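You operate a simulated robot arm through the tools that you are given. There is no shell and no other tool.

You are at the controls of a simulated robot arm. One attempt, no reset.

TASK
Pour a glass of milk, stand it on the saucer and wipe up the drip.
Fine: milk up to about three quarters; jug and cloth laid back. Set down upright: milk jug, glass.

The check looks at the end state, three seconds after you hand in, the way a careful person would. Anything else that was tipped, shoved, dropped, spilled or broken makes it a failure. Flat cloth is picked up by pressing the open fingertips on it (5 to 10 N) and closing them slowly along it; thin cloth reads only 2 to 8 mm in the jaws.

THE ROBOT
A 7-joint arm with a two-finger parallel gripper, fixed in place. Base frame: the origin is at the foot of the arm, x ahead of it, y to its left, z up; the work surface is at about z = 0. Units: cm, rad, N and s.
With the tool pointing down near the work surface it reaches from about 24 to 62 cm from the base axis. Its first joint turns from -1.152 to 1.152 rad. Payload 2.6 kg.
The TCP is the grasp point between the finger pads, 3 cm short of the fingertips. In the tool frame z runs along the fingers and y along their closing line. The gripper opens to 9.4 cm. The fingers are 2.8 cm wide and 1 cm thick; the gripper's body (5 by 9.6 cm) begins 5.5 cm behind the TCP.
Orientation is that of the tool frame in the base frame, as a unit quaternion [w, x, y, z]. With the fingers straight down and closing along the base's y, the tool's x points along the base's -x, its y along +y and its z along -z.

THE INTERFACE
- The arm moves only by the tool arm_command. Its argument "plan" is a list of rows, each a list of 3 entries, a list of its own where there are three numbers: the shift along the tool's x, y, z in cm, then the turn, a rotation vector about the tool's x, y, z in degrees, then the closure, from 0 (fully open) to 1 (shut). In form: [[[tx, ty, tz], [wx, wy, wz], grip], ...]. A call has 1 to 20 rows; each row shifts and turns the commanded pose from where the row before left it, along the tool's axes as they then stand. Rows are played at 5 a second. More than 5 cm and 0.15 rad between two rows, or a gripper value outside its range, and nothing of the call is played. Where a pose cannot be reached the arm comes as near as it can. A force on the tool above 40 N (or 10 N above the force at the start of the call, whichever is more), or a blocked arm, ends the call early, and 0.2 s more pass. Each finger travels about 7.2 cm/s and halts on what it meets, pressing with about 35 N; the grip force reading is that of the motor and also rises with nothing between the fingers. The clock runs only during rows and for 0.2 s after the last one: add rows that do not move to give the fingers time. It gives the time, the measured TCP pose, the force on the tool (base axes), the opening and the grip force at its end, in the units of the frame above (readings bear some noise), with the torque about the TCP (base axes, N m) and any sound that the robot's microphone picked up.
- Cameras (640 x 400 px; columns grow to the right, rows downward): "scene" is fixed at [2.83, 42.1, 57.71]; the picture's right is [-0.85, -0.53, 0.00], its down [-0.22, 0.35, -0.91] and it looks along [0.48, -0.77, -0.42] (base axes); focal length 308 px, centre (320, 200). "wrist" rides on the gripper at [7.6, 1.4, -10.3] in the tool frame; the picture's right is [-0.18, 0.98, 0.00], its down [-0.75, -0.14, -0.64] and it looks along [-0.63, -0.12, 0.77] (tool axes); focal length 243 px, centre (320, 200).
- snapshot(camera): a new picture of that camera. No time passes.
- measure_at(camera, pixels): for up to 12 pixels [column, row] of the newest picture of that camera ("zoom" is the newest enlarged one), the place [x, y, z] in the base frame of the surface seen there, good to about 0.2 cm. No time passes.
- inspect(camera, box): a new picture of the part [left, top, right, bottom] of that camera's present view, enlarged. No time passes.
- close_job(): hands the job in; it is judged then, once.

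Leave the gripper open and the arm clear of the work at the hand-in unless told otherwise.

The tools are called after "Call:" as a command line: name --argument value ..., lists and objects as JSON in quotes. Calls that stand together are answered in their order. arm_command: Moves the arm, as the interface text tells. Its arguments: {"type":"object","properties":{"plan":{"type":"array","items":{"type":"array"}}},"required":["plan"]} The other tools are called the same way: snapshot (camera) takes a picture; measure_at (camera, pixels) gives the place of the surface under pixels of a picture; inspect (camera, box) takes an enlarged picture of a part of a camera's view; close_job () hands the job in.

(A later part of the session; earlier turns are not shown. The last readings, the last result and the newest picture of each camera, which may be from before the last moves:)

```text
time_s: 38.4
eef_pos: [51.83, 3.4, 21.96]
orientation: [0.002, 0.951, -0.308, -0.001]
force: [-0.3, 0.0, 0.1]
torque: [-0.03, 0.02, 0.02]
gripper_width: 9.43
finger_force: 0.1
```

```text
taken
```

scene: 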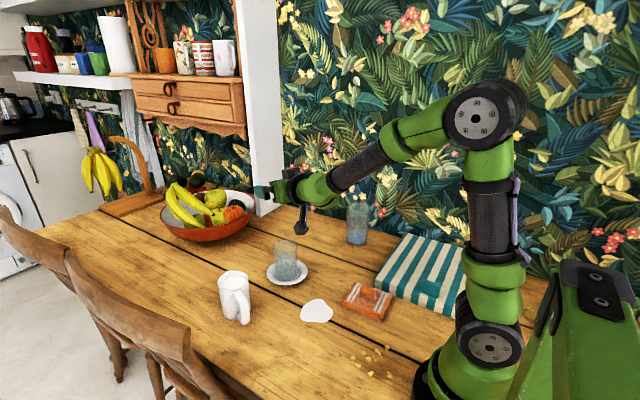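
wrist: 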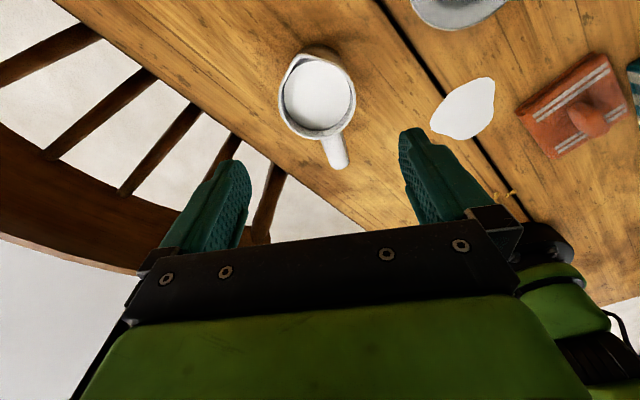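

Yaw reached at -35.9°. Averaging the two opposite views gives the jug axis at (52.15, 3.38). I'll centre on it and descend until the rim is at TCP level (z ≈ 9.2).

Call:
arm_command --plan '[[[0.24, -0.18, 2.0], [0, 0, 0], 0], [[0, 0, 3.0], [0, 0, 0], 0], [[0, 0, 3.0], [0, 0, 0], 0], [[0, 0, 2.0], [0, 0, 0], 0], [[0, 0, 1.5], [0, 0, 0], 0], [[0, 0, 1.2], [0, 0, 0], 0], [[0, 0, 0], [0, 0, 0], 0]]'

Call:
snapshot --camera "wrist"

Call:
inspect --camera "scene" --box '[190, 230, 290, 335]'

```text
time_s: 40.0
eef_pos: [52.26, 3.34, 9.32]
orientation: [0.001, 0.951, -0.31, 0.0]
force: [-0.1, 0.4, -0.3]
torque: [0.0, 0.02, 0.0]
gripper_width: 9.41
finger_force: 0.1
```

```text
taken
```

wrist: 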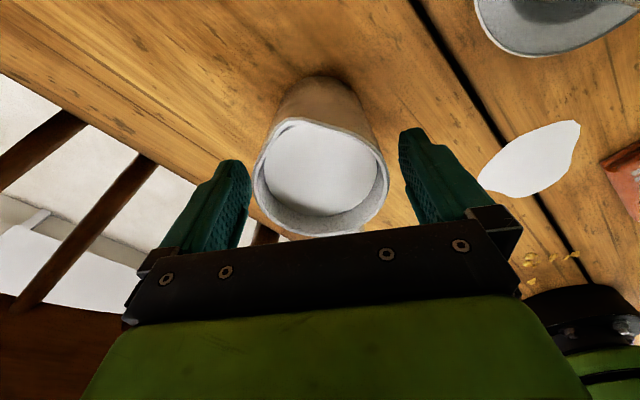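

```text
3.81 times, centred on (240, 282) of scene
```

zoom: 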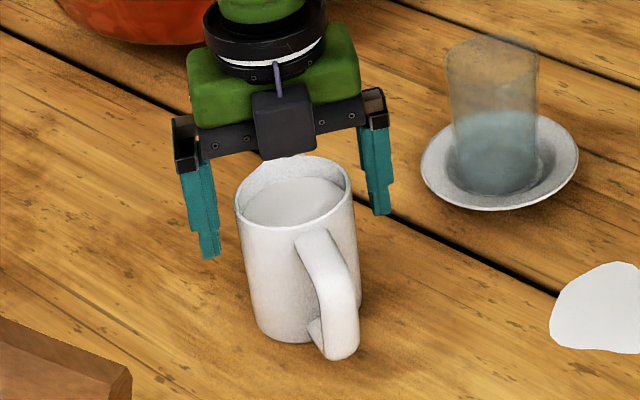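

The jug is centred between the pads, with the rim at pad level. I'll close gradually.

Call:
arm_command --plan '[[[0, 0, 0], [0, 0, 0], 0.1], [[0, 0, 0], [0, 0, 0], 0.15], [[0, 0, 0], [0, 0, 0], 0.2], [[0, 0, 0], [0, 0, 0], 0.23], [[0, 0, 0], [0, 0, 0], 0.26], [[0, 0, 0], [0, 0, 0], 0.3], [[0, 0, 0], [0, 0, 0], 0.35], [[0, 0, 0], [0, 0, 0], 0.4], [[0, 0, 0], [0, 0, 0], 0.4]]'

Call:
inspect --camera "scene" --box '[190, 230, 290, 335]'

Call:
snapshot --camera "wrist"

```text
time_s: 42.0
eef_pos: [52.42, 3.32, 9.45]
orientation: [0.0, 0.951, -0.31, 0.0]
force: [-1.1, -0.5, -0.5]
torque: [0.11, 0.03, 0.03]
gripper_width: 7.59
finger_force: 34.8
```

```text
3.81 times, centred on (240, 282) of scene
```

zoom: 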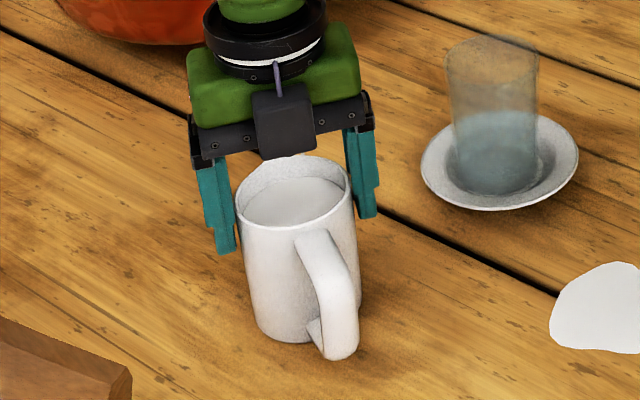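

```text
taken
```

wrist: 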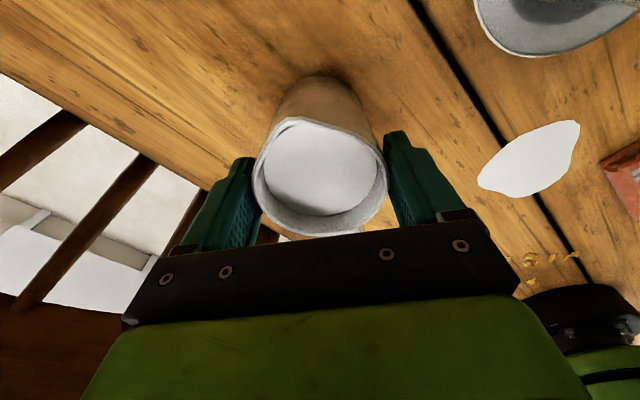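

The opening reads 7.59, but measured surface points give a jug diameter of about 6.9. So the ribs are touching again, and they seem to start about 0.8 cm below the TCP. This shallow rib hold isn't trustworthy.

I'll open, go deeper to TCP z ≈ 5.2 so the ribs cradle the jug over a long length near its centre of mass, and test the hold with a few millimetres of lift.

Call:
arm_command --plan '[[[0, 0, 0], [0, 0, 0], 0.2], [[0, 0, 0], [0, 0, 0], 0.1], [[0, 0, 0], [0, 0, 0], 0.0], [[0, 0, 0], [0, 0, 0], 0.0]]'

Call:
snapshot --camera "wrist"

Call:
inspect --camera "scene" --box '[190, 230, 290, 335]'

```text
time_s: 43.0
eef_pos: [52.21, 3.2, 9.42]
orientation: [0.001, 0.951, -0.31, 0.0]
force: [0.3, 0.3, -0.4]
torque: [0.0, 0.02, 0.0]
gripper_width: 9.4
finger_force: 0.1
```

```text
taken
```

wrist: 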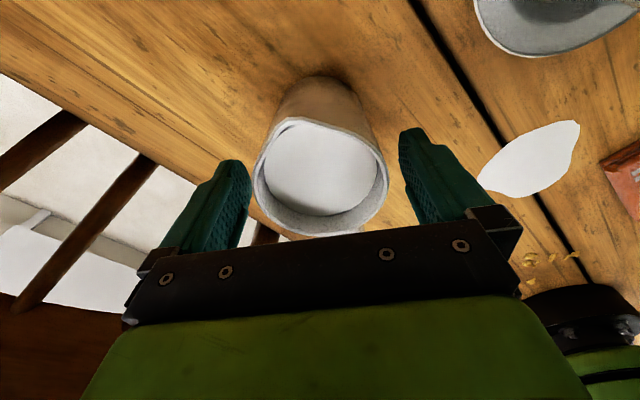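

```text
3.81 times, centred on (240, 282) of scene
```

zoom: 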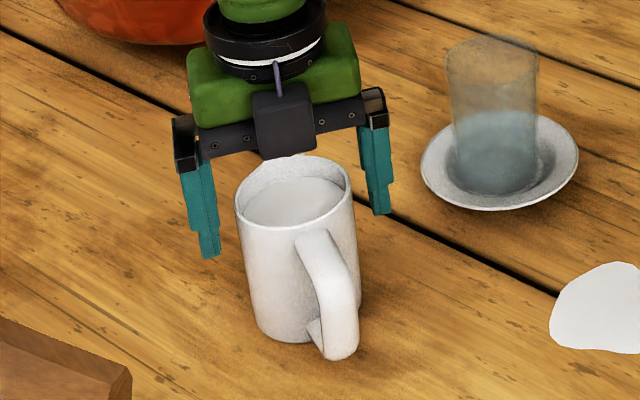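

The jug stands undisturbed. It's about 0.2 cm off-centre towards one finger, so I'll shift for that, descend to z ≈ 5.2 and close.

Call:
arm_command --plan '[[[0, -0.2, 0], [0, 0, 0], 0], [[0, 0, 1.2], [0, 0, 0], 0], [[0, 0, 1.5], [0, 0, 0], 0], [[0, 0, 1.5], [0, 0, 0], 0], [[0, 0, 0], [0, 0, 0], 0], [[0, 0, 0], [0, 0, 0], 0.1], [[0, 0, 0], [0, 0, 0], 0.15], [[0, 0, 0], [0, 0, 0], 0.2], [[0, 0, 0], [0, 0, 0], 0.23], [[0, 0, 0], [0, 0, 0], 0.26], [[0, 0, 0], [0, 0, 0], 0.3], [[0, 0, 0], [0, 0, 0], 0.4], [[0, 0, 0], [0, 0, 0], 0.5], [[0, 0, 0], [0, 0, 0], 0.5]]'

Call:
inspect --camera "scene" --box '[190, 230, 290, 335]'

Call:
snapshot --camera "wrist"

```text
time_s: 46.0
eef_pos: [52.41, 3.43, 5.09]
orientation: [0.001, 0.951, -0.31, 0.0]
force: [0.7, -0.7, 0.1]
torque: [0.0, -0.11, -0.07]
gripper_width: 7.54
finger_force: 35.4
```

```text
3.81 times, centred on (240, 282) of scene
```

zoom: 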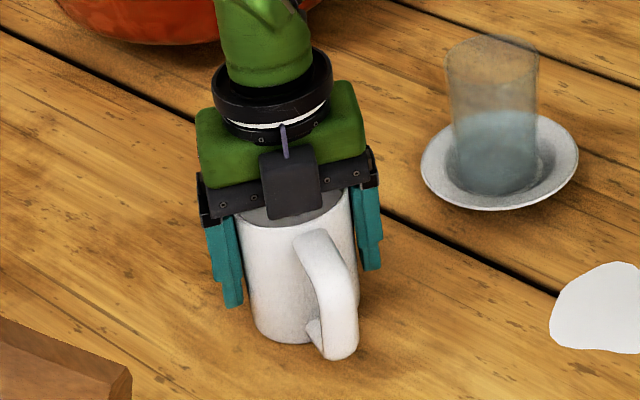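

```text
taken
```

wrist: 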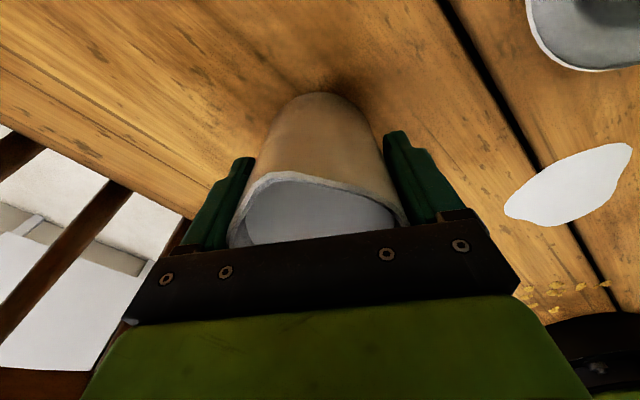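

Closed at 7.54 cm. I'll lift by only 0.4 cm and read the load to see whether this grip carries the jug.

Call:
arm_command --plan '[[[0, 0, -0.2], [0, 0, 0], 0.5], [[0, 0, -0.2], [0, 0, 0], 0.5], [[0, 0, 0], [0, 0, 0], 0.5], [[0, 0, 0], [0, 0, 0], 0.5]]'

Call:
inspect --camera "scene" --box '[190, 230, 290, 335]'

```text
time_s: 47.0
eef_pos: [52.26, 3.5, 5.6]
orientation: [0.002, 0.951, -0.311, 0.0]
force: [-0.1, 0.1, -4.2]
torque: [-0.02, -0.06, 0.02]
gripper_width: 7.59
finger_force: 35.5
```

```text
3.81 times, centred on (240, 282) of scene
```

zoom: 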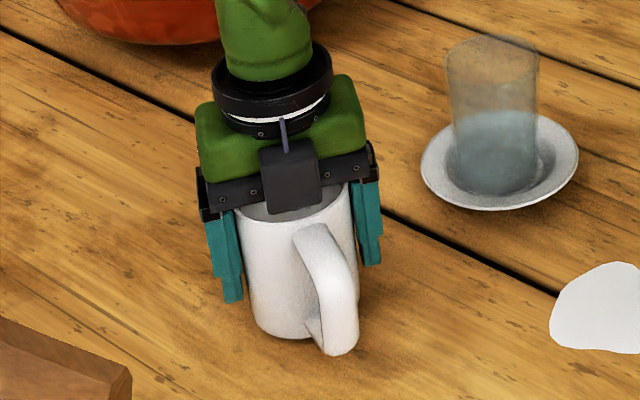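

The load is 4.2 N and the jug's bottom edge moved up in the picture (343 to 339), so it's held. I'll lift 1.5 cm more and check for slip relative to the fingers.

Call:
arm_command --plan '[[[0, 0, -0.5], [0, 0, 0], 0.5], [[0, 0, -0.5], [0, 0, 0], 0.5], [[0, 0, -0.5], [0, 0, 0], 0.5], [[0, 0, 0], [0, 0, 0], 0.5], [[0, 0, 0], [0, 0, 0], 0.5], [[0, 0, 0], [0, 0, 0], 0.5]]'

Call:
inspect --camera "scene" --box '[190, 230, 290, 335]'

Call:
snapshot --camera "wrist"

```text
time_s: 48.4
eef_pos: [52.31, 3.44, 7.07]
orientation: [0.0, 0.951, -0.31, 0.0]
force: [0.1, 0.2, -5.2]
torque: [-0.07, -0.07, 0.03]
gripper_width: 7.57
finger_force: 34.1
```

```text
3.81 times, centred on (240, 282) of scene
```

zoom: 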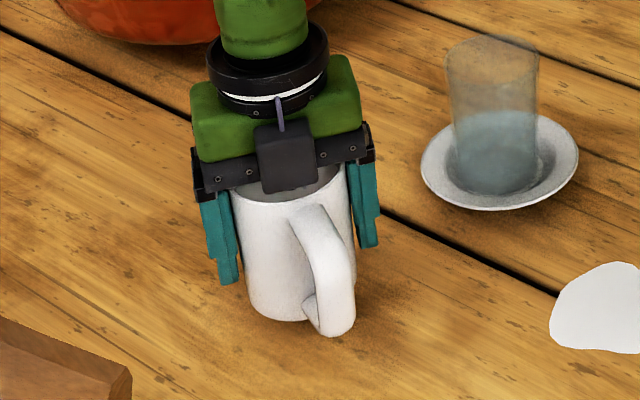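

```text
taken
```

wrist: 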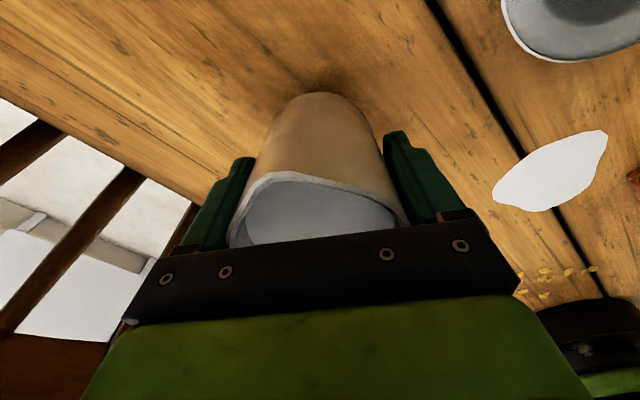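

The jug is in exactly the same place in the wrist view after the lift, so there's no slip. Load is about 5 N. I'll lift straight up to TCP z = 18 with gentle acceleration.

Call:
arm_command --plan '[[[0, 0, -0.4], [0, 0, 0], 0.5], [[0, 0, -0.8], [0, 0, 0], 0.5], [[0, 0, -1.2], [0, 0, 0], 0.5], [[0, 0, -1.5], [0, 0, 0], 0.5], [[0, 0, -1.5], [0, 0, 0], 0.5], [[0, 0, -1.5], [0, 0, 0], 0.5], [[0, 0, -1.5], [0, 0, 0], 0.5], [[0, 0, -1.3], [0, 0, 0], 0.5], [[0, 0, -0.8], [0, 0, 0], 0.5], [[0, 0, -0.4], [0, 0, 0], 0.5], [[0, 0, 0], [0, 0, 0], 0.5]]'

Call:
snapshot --camera "wrist"

Call:
snapshot --camera "scene"

```text
time_s: 50.8
eef_pos: [52.18, 3.47, 18.02]
orientation: [0.0, 0.951, -0.31, -0.001]
force: [-0.9, 0.5, -5.4]
torque: [-0.02, -0.04, 0.02]
gripper_width: 7.55
finger_force: 35.1
```

```text
taken
```

wrist: 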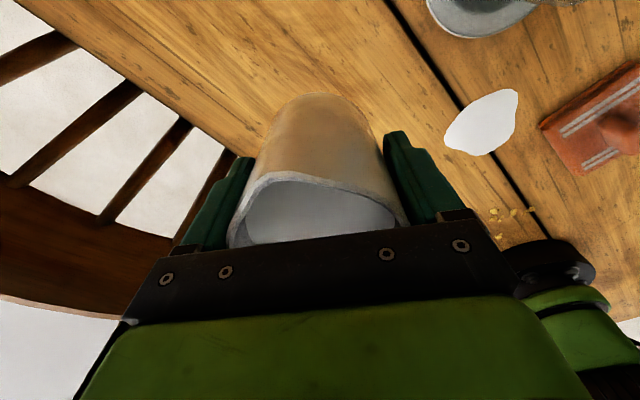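

```text
taken
```

scene: 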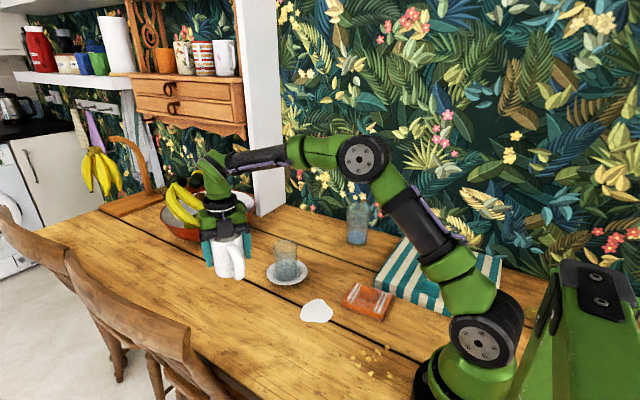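

Held steady. I'll yaw the jug about its own vertical axis by 168.7° so the spout faces the robot.

Call:
arm_command --plan '[[[0, 0, 0], [0, 0, 8.43], 0.5], [[0, 0, 0], [0, 0, 8.43], 0.5], [[0, 0, 0], [0, 0, 8.43], 0.5], [[0, 0, 0], [0, 0, 8.43], 0.5], [[0, 0, 0], [0, 0, 8.43], 0.5], [[0, 0, 0], [0, 0, 8.43], 0.5], [[0, 0, 0], [0, 0, 8.43], 0.5], [[0, 0, 0], [0, 0, 8.43], 0.5], [[0, 0, 0], [0, 0, 8.43], 0.5], [[0, 0, 0], [0, 0, 8.43], 0.5], [[0, 0, 0], [0, 0, 8.43], 0.5], [[0, 0, 0], [0, 0, 8.43], 0.5], [[0, 0, 0], [0, 0, 8.43], 0.5], [[0, 0, 0], [0, 0, 8.43], 0.5], [[0, 0, 0], [0, 0, 8.43], 0.5], [[0, 0, 0], [0, 0, 8.43], 0.5], [[0, 0, 0], [0, 0, 8.43], 0.5], [[0, 0, 0], [0, 0, 8.43], 0.5], [[0, 0, 0], [0, 0, 8.43], 0.5], [[0, 0, 0], [0, 0, 8.43], 0.5]]'

Call:
snapshot --camera "scene"

Call:
snapshot --camera "wrist"

```text
time_s: 55.0
eef_pos: [52.3, 3.46, 17.82]
orientation: [-0.001, 0.215, 0.977, 0.0]
force: [0.2, 0.5, -5.2]
torque: [0.0, 0.06, -0.01]
gripper_width: 7.56
finger_force: 34.9
```

```text
taken
```

scene: 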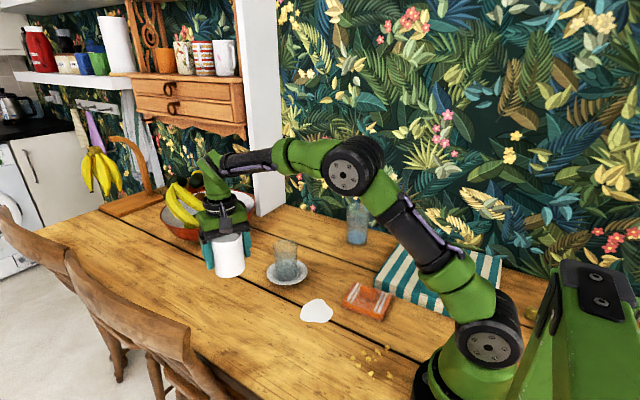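

```text
taken
```

wrist: 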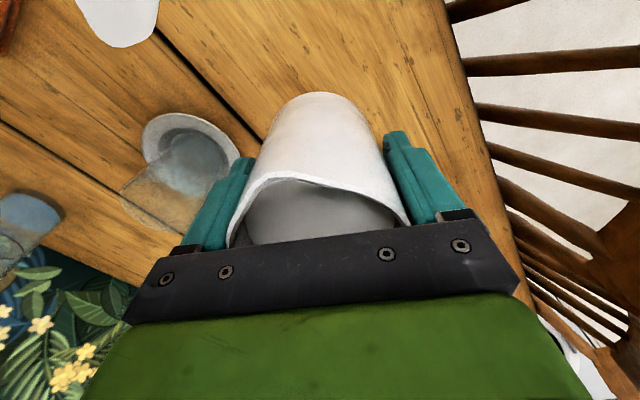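

Tool-x is at 155°. I'll enlarge the wrist view to locate the spout tip precisely in the tool frame.

Call:
inspect --camera "wrist" --box '[210, 80, 430, 250]'

Call:
inspect --camera "scene" --box '[180, 180, 320, 300]'

```text
2.35 times, centred on (320, 165) of wrist
```

zoom: 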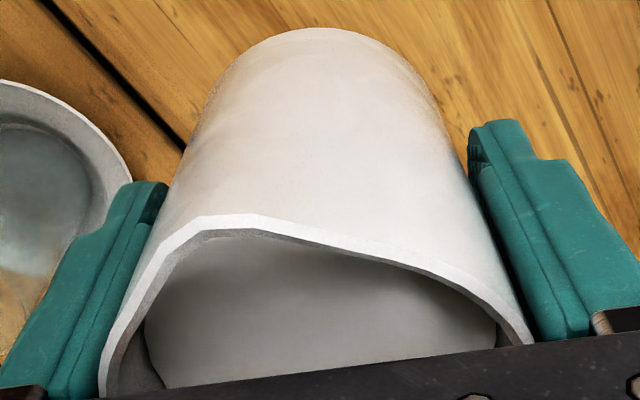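

```text
3.33 times, centred on (250, 240) of scene
```

zoom: 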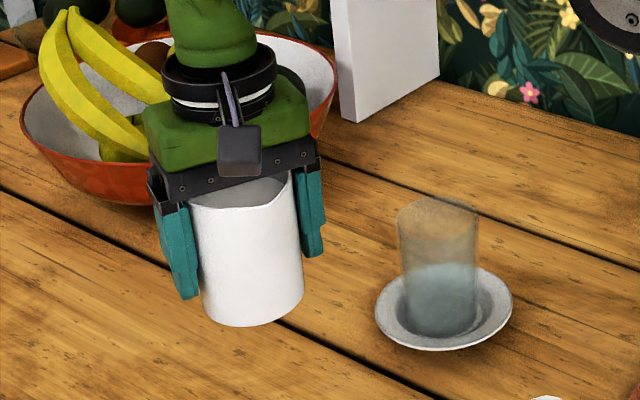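

The spout tip is at about (3.9, -0.6) in tool x, y, 4.2 cm above the TCP, so its direction matches what I assumed. Next I'll carry the upright jug to just beyond the glass, TCP at (54.6, -15.3, 18). The jug bottom will be 2 cm above glass-rim height. I'll use gentle ramps.

Call:
arm_command --plan '[[[-0.3, -0.48, 0], [0, 0, 0], 0.5], [[-0.6, -0.96, 0], [0, 0, 0], 0.5], [[-0.9, -1.45, -0.1], [0, 0, 0], 0.5], [[-1.0, -1.61, -0.1], [0, 0, 0], 0.5], [[-1.09, -1.77, 0], [0, 0, 0], 0.5], [[-1.09, -1.77, 0], [0, 0, 0], 0.5], [[-1.09, -1.77, 0], [0, 0, 0], 0.5], [[-1.09, -1.77, 0], [0, 0, 0], 0.5], [[-1.0, -1.61, 0], [0, 0, 0], 0.5], [[-0.9, -1.45, 0], [0, 0, 0], 0.5], [[-0.6, -0.96, 0], [0, 0, 0], 0.5], [[-0.3, -0.48, 0], [0, 0, 0], 0.5], [[0, 0, 0], [0, 0, 0], 0.5], [[0, 0, 0], [0, 0, 0], 0.5]]'

Call:
snapshot --camera "scene"

Call:
inspect --camera "scene" --box '[230, 180, 340, 300]'

Call:
snapshot --camera "wrist"

```text
time_s: 58.0
eef_pos: [54.59, -15.29, 18.09]
orientation: [0.0, 0.213, 0.977, -0.001]
force: [-0.9, 0.0, -5.3]
torque: [0.04, 0.07, 0.02]
gripper_width: 7.56
finger_force: 34.8
```

```text
taken
```

scene: 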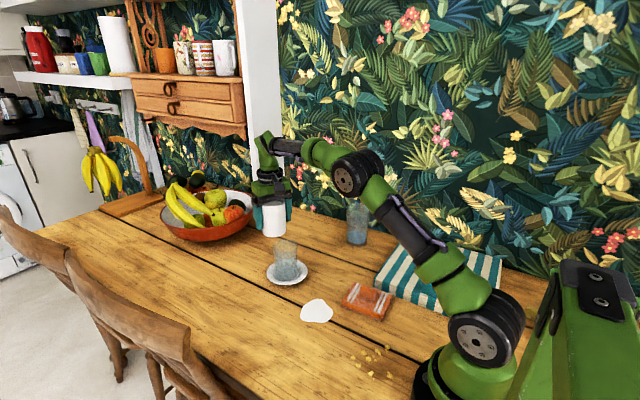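

```text
3.33 times, centred on (285, 240) of scene
```

zoom: 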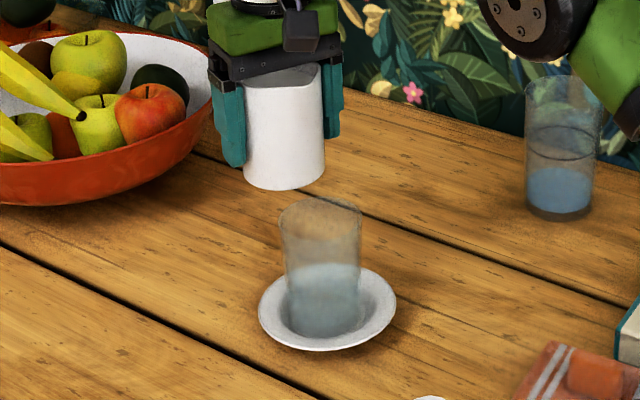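

```text
taken
```

wrist: 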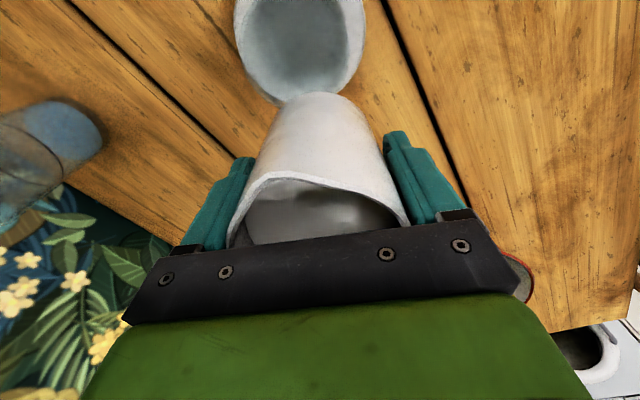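

The alignment is good. The glass lies at tool direction -9.3° and the spout at about -8.8°, so tilting about (-0.155, -0.988, 0) sends the spout straight to the glass. First stage: tilt to 12.5° while lowering the spout to about 8 cm above the glass rim. No milk should leave yet.

Call:
arm_command --plan '[[[-0.128, 0.02, 0.3], [-0.31, -1.976, 0], 0.5], [[-0.133, 0.021, 0.455], [-0.388, -2.47, 0], 0.5], [[-0.093, 0.015, 0.459], [-0.388, -2.47, 0], 0.5], [[-0.057, 0.009, 0.511], [-0.388, -2.47, 0], 0.5], [[0.004, 0, 0.506], [-0.31, -1.976, 0], 0.5], [[0.046, -0.007, 0.48], [-0.155, -0.988, 0], 0.5], [[0, 0, 0], [0, 0, 0], 0.5], [[0, 0, 0], [0, 0, 0], 0.5]]'

Call:
inspect --camera "scene" --box '[240, 190, 340, 300]'

Call:
inspect --camera "wrist" --box '[190, 20, 450, 250]'

```text
time_s: 59.8
eef_pos: [55.41, -15.54, 15.84]
orientation: [0.113, 0.213, 0.971, -0.009]
force: [2.0, -1.4, 28.7]
torque: [0.13, 0.72, 0.02]
gripper_width: 7.55
finger_force: 35.5
```

```text
3.64 times, centred on (290, 245) of scene
```

zoom: 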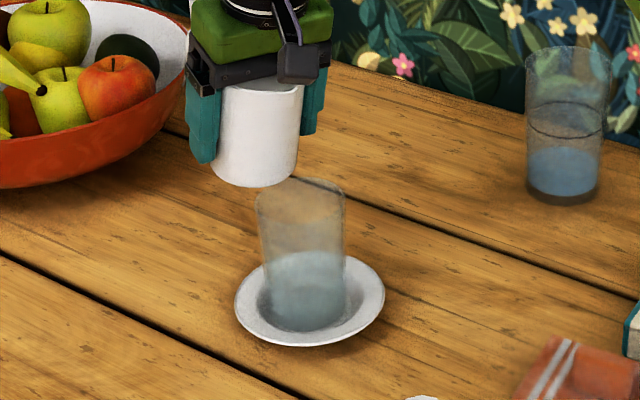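

```text
1.74 times, centred on (320, 135) of wrist
```

zoom: 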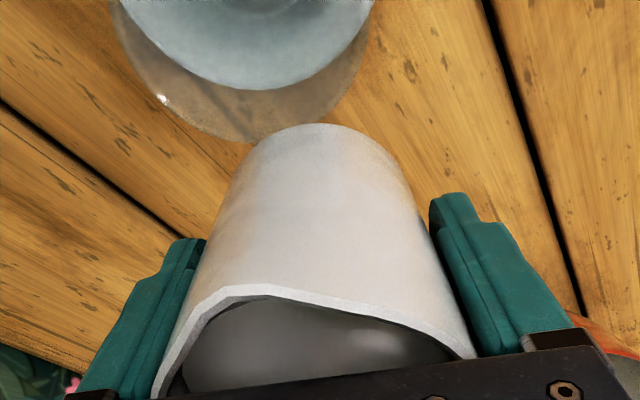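

The force reads 29 N upward: the jug's bottom edge is touching the far rim of the glass. I'll back straight up 2 cm at once and check the glass and jug.

Call:
arm_command --plan '[[[-0.15, 0.02, -0.7], [0, 0, 0], 0.5], [[-0.28, 0.04, -1.27], [0, 0, 0], 0.5], [[0, 0, 0], [0, 0, 0], 0.5]]'

Call:
inspect --camera "scene" --box '[240, 190, 340, 300]'

Call:
inspect --camera "wrist" --box '[190, 0, 450, 250]'

```text
time_s: 60.6
eef_pos: [55.16, -15.47, 17.32]
orientation: [0.106, 0.213, 0.971, -0.008]
force: [-0.5, -1.0, -4.9]
torque: [-0.01, 0.06, 0.0]
gripper_width: 7.51
finger_force: 34.8
```

```text
3.64 times, centred on (290, 245) of scene
```

zoom: 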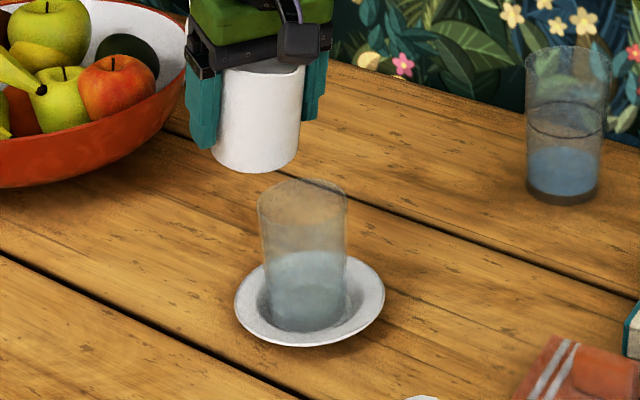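

```text
1.60 times, centred on (320, 125) of wrist
```

zoom: 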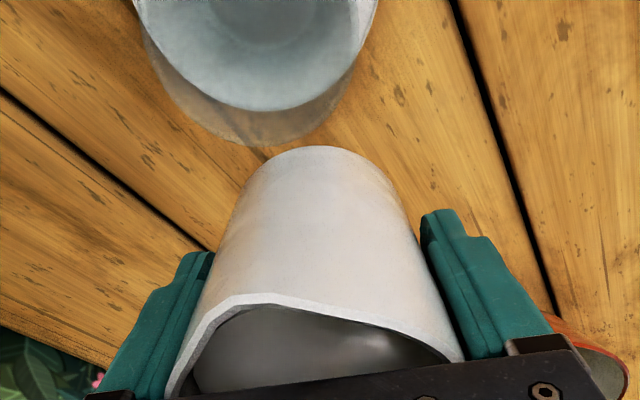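

Backed off. The load is normal again (4.9 N), the glass stands unchanged on the saucer, and the jug hasn't shifted in the grip. The far rim is evidently about 0.5 cm further out than I assumed.

I'll move outward 0.6 cm first, then lower more conservatively while tilting to 14°.

Call:
arm_command --plan '[[[-0.569, 0.089, 0.128], [0, 0, 0], 0.5], [[0.128, -0.02, 0.586], [0, 0, 0], 0.5], [[0.128, -0.02, 0.586], [-0.116, -0.741, 0], 0.5], [[0.128, -0.02, 0.586], [-0.116, -0.741, 0], 0.5], [[0, 0, 0], [0, 0, 0], 0.5]]'

Call:
inspect --camera "scene" --box '[240, 190, 340, 300]'

Call:
snapshot --camera "wrist"

```text
time_s: 61.8
eef_pos: [55.77, -15.74, 15.76]
orientation: [0.121, 0.211, 0.97, -0.008]
force: [-0.5, -0.2, -4.0]
torque: [0.0, 0.02, 0.0]
gripper_width: 7.55
finger_force: 34.8
```

```text
3.64 times, centred on (290, 245) of scene
```

zoom: 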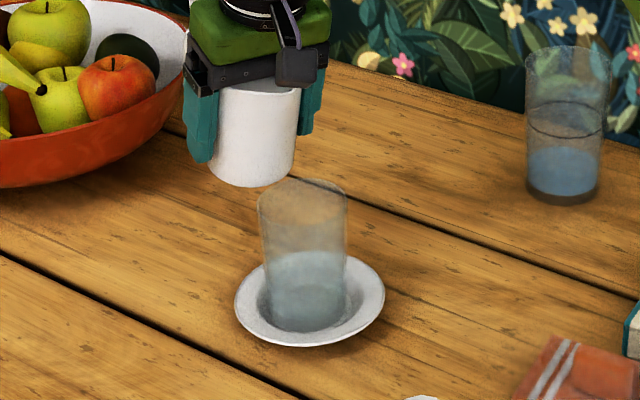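

```text
taken
```

wrist: 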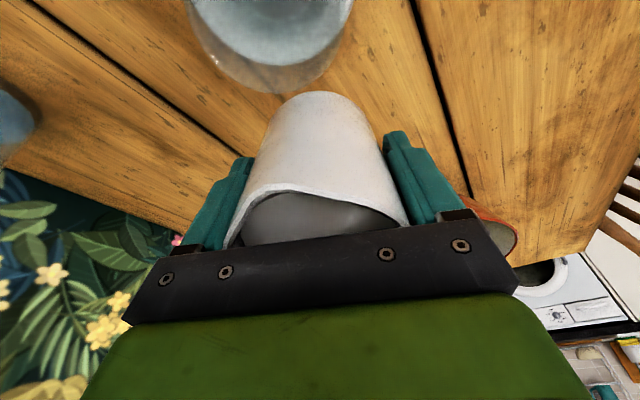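

No contact now, and the glass and jug are laterally in line. I'll continue tilting to 17.5° while lowering slightly, then check for the first milk.

Call:
arm_command --plan '[[[0.014, -0.002, 0.306], [-0.186, -1.186, 0], 0.5], [[0.02, -0.003, 0.305], [-0.186, -1.186, 0], 0.5], [[0.021, -0.003, 0.286], [-0.17, -1.087, 0], 0.5], [[0, 0, 0], [0, 0, 0], 0.5], [[0, 0, 0], [0, 0, 0], 0.5]]'

Call:
inspect --camera "scene" --box '[240, 190, 340, 300]'

Call:
inspect --camera "wrist" --box '[170, 0, 430, 250]'

```text
time_s: 63.0
eef_pos: [56.02, -15.65, 14.84]
orientation: [0.152, 0.212, 0.965, -0.01]
force: [-0.5, 0.2, -5.0]
torque: [-0.02, 0.08, -0.03]
gripper_width: 7.51
finger_force: 34.9
```

```text
3.64 times, centred on (290, 245) of scene
```

zoom: 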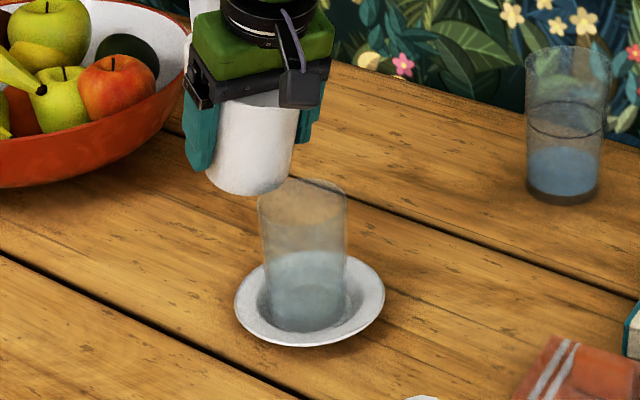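

```text
1.60 times, centred on (300, 125) of wrist
```

zoom: 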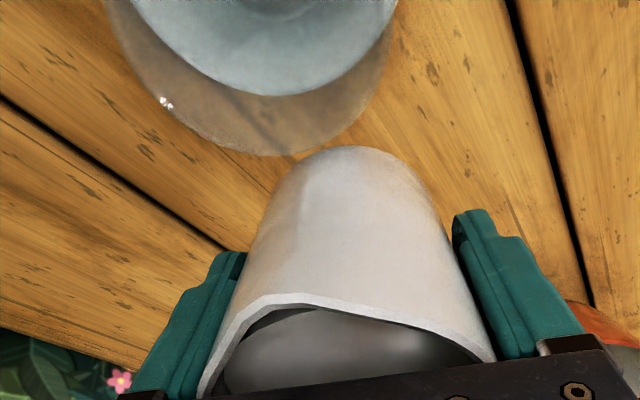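

No flow yet, though the milk surface is approaching the lip. I'll continue to 20°.

Call:
arm_command --plan '[[[0.042, -0.007, 0.27], [-0.14, -0.889, 0], 0.5], [[0.041, -0.006, 0.25], [-0.124, -0.79, 0], 0.5], [[0.053, -0.008, 0.246], [-0.124, -0.79, 0], 0.5], [[0, 0, 0], [0, 0, 0], 0.5], [[0, 0, 0], [0, 0, 0], 0.5]]'

Call:
inspect --camera "scene" --box '[240, 190, 340, 300]'

Call:
inspect --camera "wrist" --box '[170, 0, 430, 250]'

```text
time_s: 64.2
eef_pos: [56.05, -15.76, 14.08]
orientation: [0.174, 0.21, 0.962, -0.012]
force: [-0.2, 0.5, -4.4]
torque: [0.02, 0.07, -0.02]
gripper_width: 7.56
finger_force: 34.7
```

```text
3.64 times, centred on (290, 245) of scene
```

zoom: 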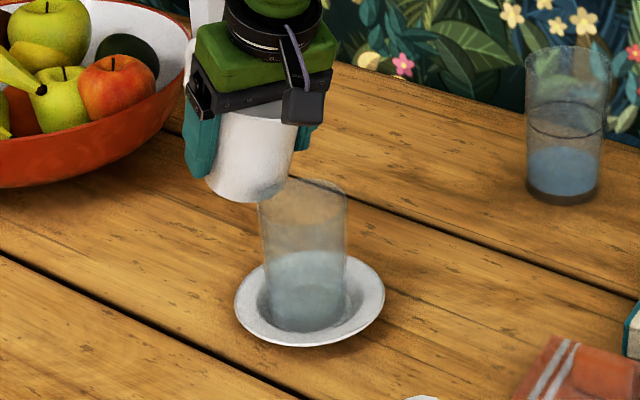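

```text
1.60 times, centred on (300, 125) of wrist
```

zoom: 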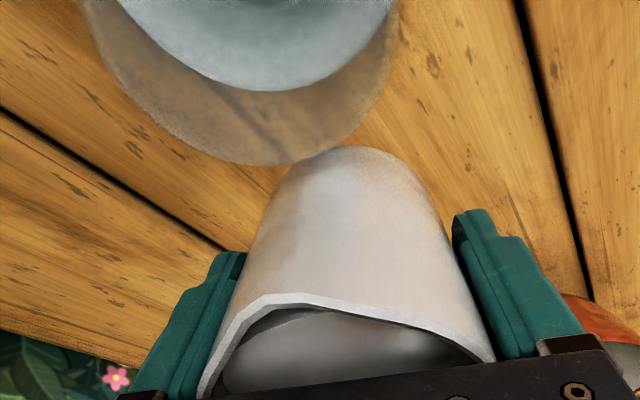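

Still no flow. I'll go to 22.5°.

Call:
arm_command --plan '[[[0.014, -0.002, 0.186], [-0.194, -1.235, 0], 0.5], [[0.018, -0.003, 0.186], [-0.194, -1.235, 0], 0.5], [[0, 0, 0], [0, 0, 0], 0.5], [[0, 0, 0], [0, 0, 0], 0.5]]'

Call:
inspect --camera "scene" --box '[250, 195, 330, 295]'

Call:
inspect --camera "wrist" --box '[170, 0, 430, 250]'

```text
time_s: 65.2
eef_pos: [56.24, -15.68, 13.64]
orientation: [0.194, 0.21, 0.958, -0.013]
force: [-0.1, 0.3, -3.7]
torque: [0.02, 0.05, -0.03]
gripper_width: 7.54
finger_force: 34.7
```

```text
4.00 times, centred on (290, 245) of scene
```

zoom: 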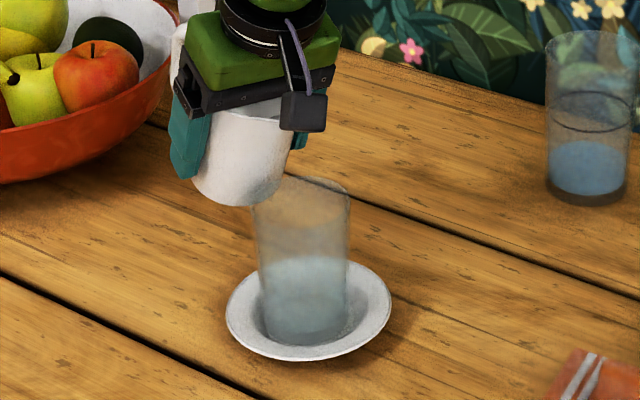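

```text
1.60 times, centred on (300, 125) of wrist
```

zoom: 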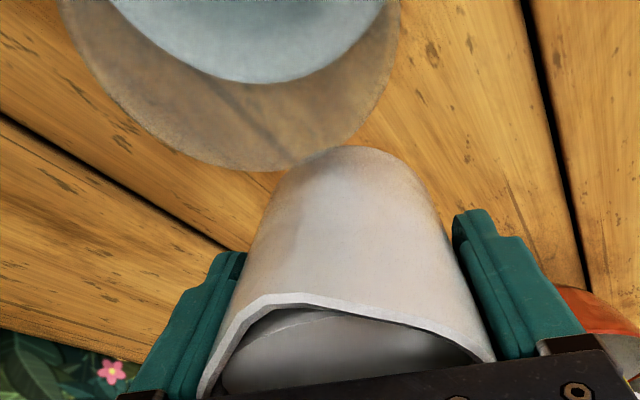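

The milk is close to the lip but not over it. I'll continue to 25°, then 27°.

Call:
arm_command --plan '[[[0.022, -0.004, 0.185], [-0.194, -1.235, 0], 0.5], [[0.026, -0.004, 0.185], [-0.194, -1.235, 0], 0.5], [[0, 0, 0], [0, 0, 0], 0.5], [[0, 0, 0], [0, 0, 0], 0.5]]'

Call:
inspect --camera "scene" --box '[250, 195, 330, 295]'

Call:
inspect --camera "wrist" --box '[230, 140, 400, 250]'

```text
time_s: 66.2
eef_pos: [56.33, -15.8, 13.25]
orientation: [0.216, 0.209, 0.954, -0.013]
force: [0.9, -0.3, -4.6]
torque: [0.03, 0.07, 0.02]
gripper_width: 7.52
finger_force: 34.6
```

```text
4.00 times, centred on (290, 245) of scene
```

zoom: 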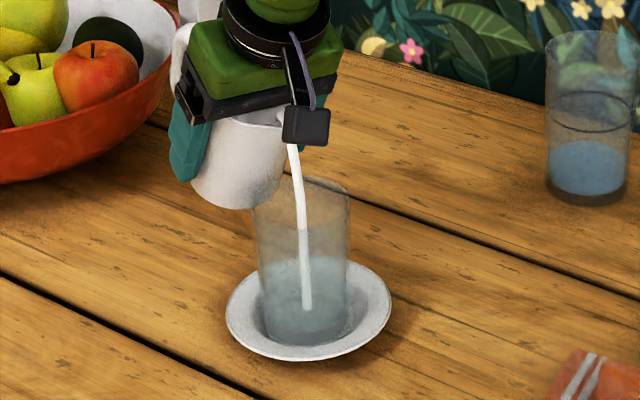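

```text
3.64 times, centred on (315, 195) of wrist
```

zoom: 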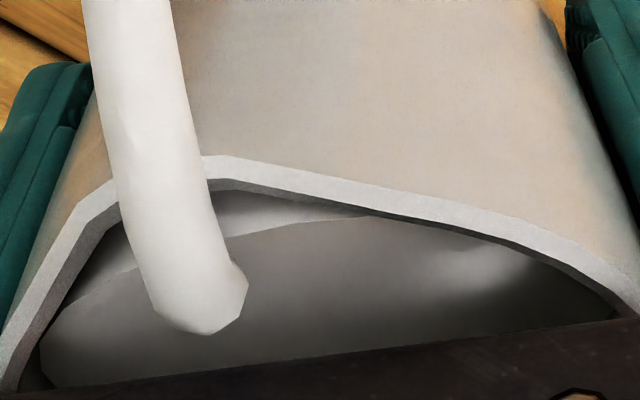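

Milk is pouring, and the stream falls inside the glass near its centre. I'll hold this tilt for a second and see how the level develops.

Call:
arm_command --plan '[[[0, 0, 0], [0, 0, 0], 0.5], [[0, 0, 0], [0, 0, 0], 0.5], [[0, 0, 0], [0, 0, 0], 0.5], [[0, 0, 0], [0, 0, 0], 0.5]]'

Call:
inspect --camera "scene" --box '[250, 195, 330, 295]'

Call:
inspect --camera "wrist" --box '[170, 0, 430, 250]'

```text
time_s: 67.2
eef_pos: [56.3, -15.84, 13.27]
orientation: [0.216, 0.208, 0.954, -0.013]
force: [0.5, 0.4, -4.4]
torque: [0.02, 0.05, -0.05]
gripper_width: 7.54
finger_force: 34.9
```

```text
4.00 times, centred on (290, 245) of scene
```

zoom: 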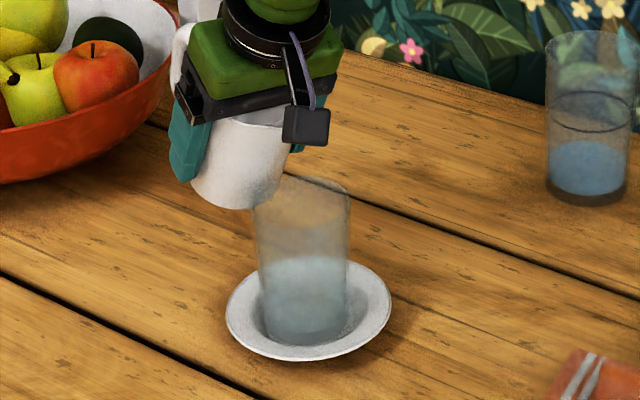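

```text
1.60 times, centred on (300, 125) of wrist
```

zoom: 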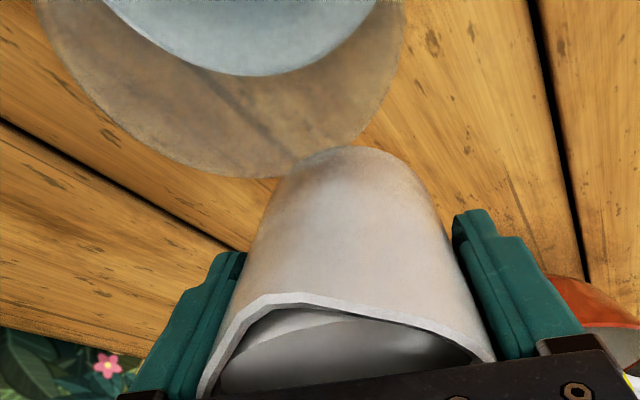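

The flow stopped by itself, so each increment of tilt pours only its excess. That's easy to control. I'll tilt on to 30°, pivoting about the spout.

Call:
arm_command --plan '[[[-0.024, 0.004, 0.042], [-0.194, -1.235, 0], 0.5], [[-0.023, 0.004, 0.042], [-0.194, -1.235, 0], 0.5], [[-0.022, 0.003, 0.043], [-0.194, -1.235, 0], 0.5], [[-0.022, 0.003, 0.043], [-0.194, -1.235, 0], 0.5], [[0, 0, 0], [0, 0, 0], 0.5]]'

Call:
inspect --camera "scene" --box '[250, 195, 330, 295]'

Call:
inspect --camera "wrist" --box '[170, 0, 430, 250]'

```text
time_s: 68.4
eef_pos: [56.44, -15.85, 13.24]
orientation: [0.259, 0.207, 0.943, -0.017]
force: [0.4, 1.1, -3.9]
torque: [0.03, 0.07, 0.03]
gripper_width: 7.54
finger_force: 35.1
```

```text
4.00 times, centred on (290, 245) of scene
```

zoom: 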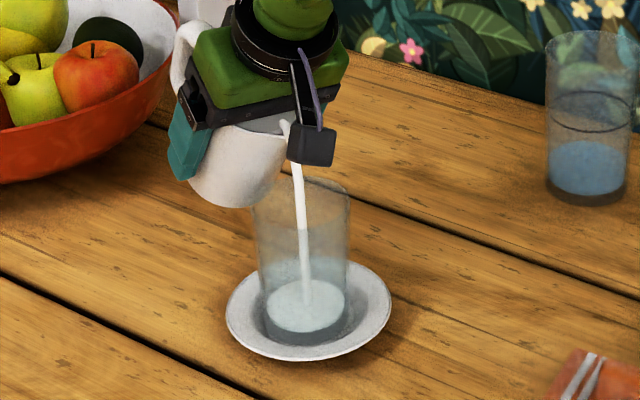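

```text
1.60 times, centred on (300, 125) of wrist
```

zoom: 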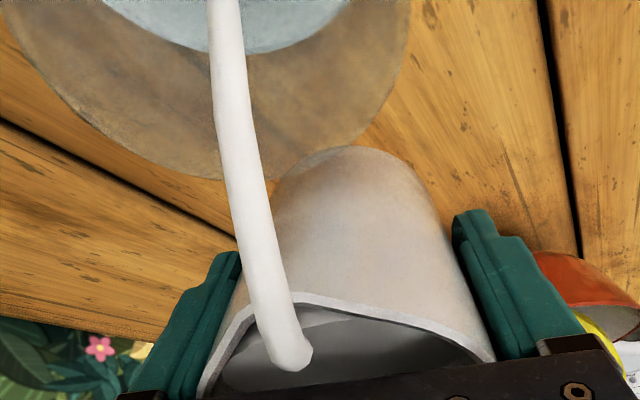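

Milk is now visible in the bottom of the glass and the stream is central. I'll continue to 35°.

Call:
arm_command --plan '[[[0, 0, 0], [0, 0, 0], 0.5], [[-0.037, 0.006, -0.01], [-0.194, -1.235, 0], 0.5], [[-0.037, 0.006, -0.01], [-0.194, -1.235, 0], 0.5], [[-0.038, 0.006, -0.008], [-0.194, -1.235, 0], 0.5], [[-0.038, 0.006, -0.007], [-0.194, -1.235, 0], 0.5], [[0, 0, 0], [0, 0, 0], 0.5], [[0, 0, 0], [0, 0, 0], 0.5]]'

Call:
inspect --camera "scene" --box '[250, 195, 330, 295]'

Call:
inspect --camera "wrist" --box '[170, 0, 430, 250]'

```text
time_s: 70.0
eef_pos: [56.54, -15.88, 13.37]
orientation: [0.301, 0.204, 0.931, -0.02]
force: [0.1, 0.7, -4.2]
torque: [0.0, 0.05, -0.01]
gripper_width: 7.57
finger_force: 35.1
```

```text
4.00 times, centred on (290, 245) of scene
```

zoom: 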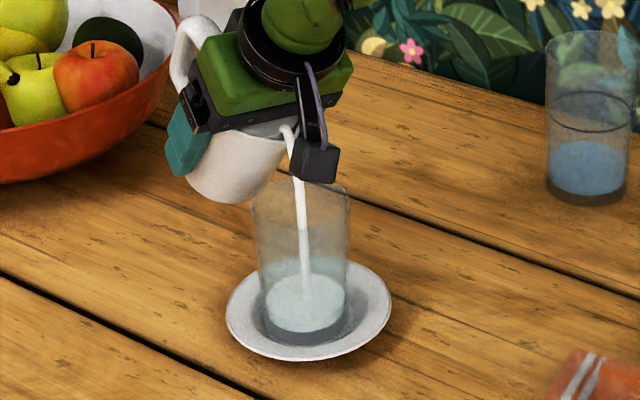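

```text
1.60 times, centred on (300, 125) of wrist
```

zoom: 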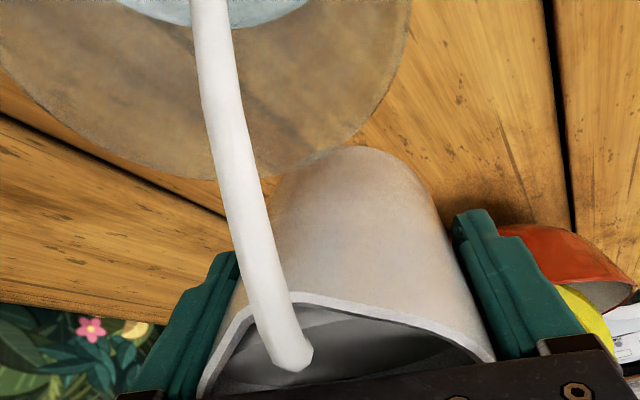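

Steady. I'll continue to 40°.

Call:
arm_command --plan '[[[0, 0, 0], [0, 0, 0], 0.5], [[-0.044, 0.007, -0.03], [-0.194, -1.235, 0], 0.5], [[-0.045, 0.007, -0.031], [-0.194, -1.235, 0], 0.5], [[-0.045, 0.007, -0.031], [-0.194, -1.235, 0], 0.5], [[-0.045, 0.007, -0.031], [-0.194, -1.235, 0], 0.5], [[0, 0, 0], [0, 0, 0], 0.5], [[0, 0, 0], [0, 0, 0], 0.5], [[0, 0, 0], [0, 0, 0], 0.5]]'

Call:
inspect --camera "scene" --box '[250, 195, 330, 295]'

Call:
inspect --camera "wrist" --box '[170, 0, 430, 250]'

```text
time_s: 71.8
eef_pos: [56.57, -15.84, 13.57]
orientation: [0.342, 0.201, 0.918, -0.022]
force: [0.1, -0.6, -4.0]
torque: [0.01, 0.03, 0.0]
gripper_width: 7.51
finger_force: 34.9
```

```text
4.00 times, centred on (290, 245) of scene
```

zoom: 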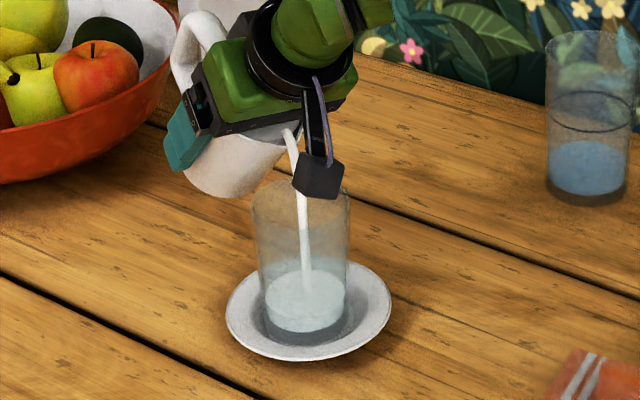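

```text
1.60 times, centred on (300, 125) of wrist
```

zoom: 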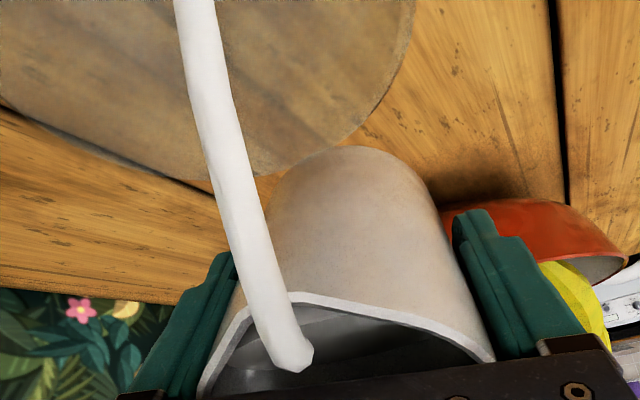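

The flow continues at the centre of the glass. I'll let it run and go on to 45°.

Call:
arm_command --plan '[[[0, 0, 0], [0, 0, 0], 0.5], [[0, 0, 0], [0, 0, 0], 0.5], [[0, 0, 0], [0, 0, 0], 0.5], [[-0.04, 0.006, -0.036], [-0.194, -1.235, 0], 0.5], [[-0.04, 0.006, -0.037], [-0.194, -1.235, 0], 0.5], [[-0.04, 0.006, -0.038], [-0.194, -1.235, 0], 0.5], [[-0.04, 0.006, -0.038], [-0.194, -1.235, 0], 0.5], [[0, 0, 0], [0, 0, 0], 0.5], [[0, 0, 0], [0, 0, 0], 0.5], [[0, 0, 0], [0, 0, 0], 0.5]]'

Call:
inspect --camera "scene" --box '[250, 195, 330, 295]'

Call:
inspect --camera "wrist" --box '[170, 0, 430, 250]'

```text
time_s: 74.0
eef_pos: [56.59, -15.79, 13.79]
orientation: [0.383, 0.197, 0.902, -0.025]
force: [-0.1, 0.0, -4.0]
torque: [0.03, 0.05, 0.0]
gripper_width: 7.56
finger_force: 34.8
```

```text
4.00 times, centred on (290, 245) of scene
```

zoom: 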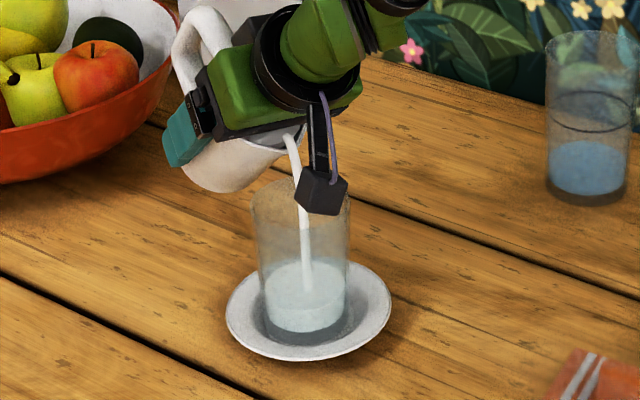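

```text
1.60 times, centred on (300, 125) of wrist
```

zoom: 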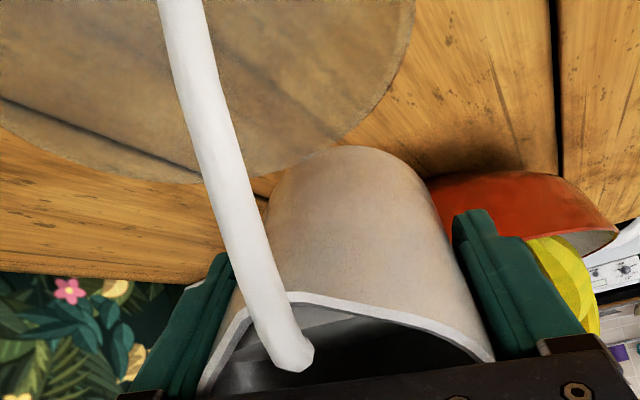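

The milk level is at about z = 3.9, roughly a quarter full; I want about z = 8.4. I'll continue to 50°, raising slightly so the hanging wrist camera stays clear of the glass.

Call:
arm_command --plan '[[[0, 0, 0], [0, 0, 0], 0.5], [[0, 0, 0], [0, 0, 0], 0.5], [[0, 0, 0], [0, 0, 0], 0.5], [[0, 0, 0], [0, 0, 0], 0.5], [[-0.087, 0.014, -0.095], [-0.194, -1.235, 0], 0.5], [[-0.089, 0.014, -0.094], [-0.194, -1.235, 0], 0.5], [[-0.091, 0.014, -0.092], [-0.194, -1.235, 0], 0.5], [[-0.093, 0.015, -0.09], [-0.194, -1.235, 0], 0.5], [[0, 0, 0], [0, 0, 0], 0.5], [[0, 0, 0], [0, 0, 0], 0.5], [[0, 0, 0], [0, 0, 0], 0.5], [[0, 0, 0], [0, 0, 0], 0.5]]'

Call:
inspect --camera "scene" --box '[250, 195, 330, 295]'

Call:
inspect --camera "wrist" --box '[170, 0, 430, 250]'

```text
time_s: 76.6
eef_pos: [56.61, -15.86, 14.25]
orientation: [0.422, 0.194, 0.885, -0.028]
force: [-0.3, -0.3, -4.0]
torque: [0.0, 0.04, 0.01]
gripper_width: 7.56
finger_force: 34.8
```

```text
4.00 times, centred on (290, 245) of scene
```

zoom: 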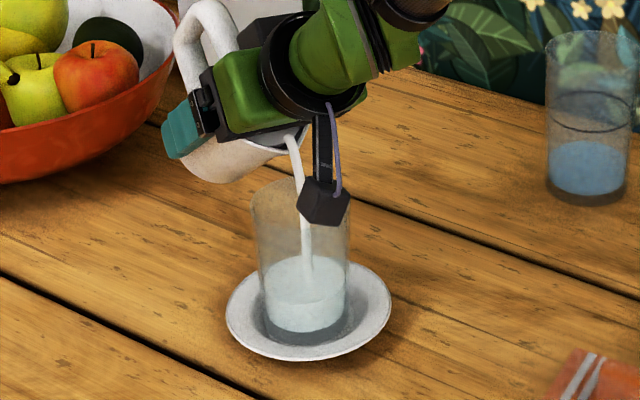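

```text
1.60 times, centred on (300, 125) of wrist
```

zoom: 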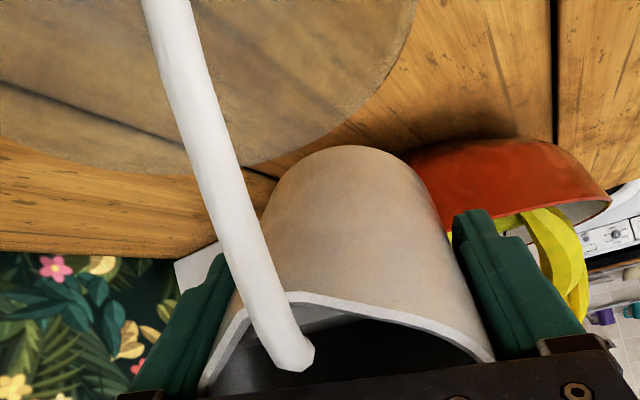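

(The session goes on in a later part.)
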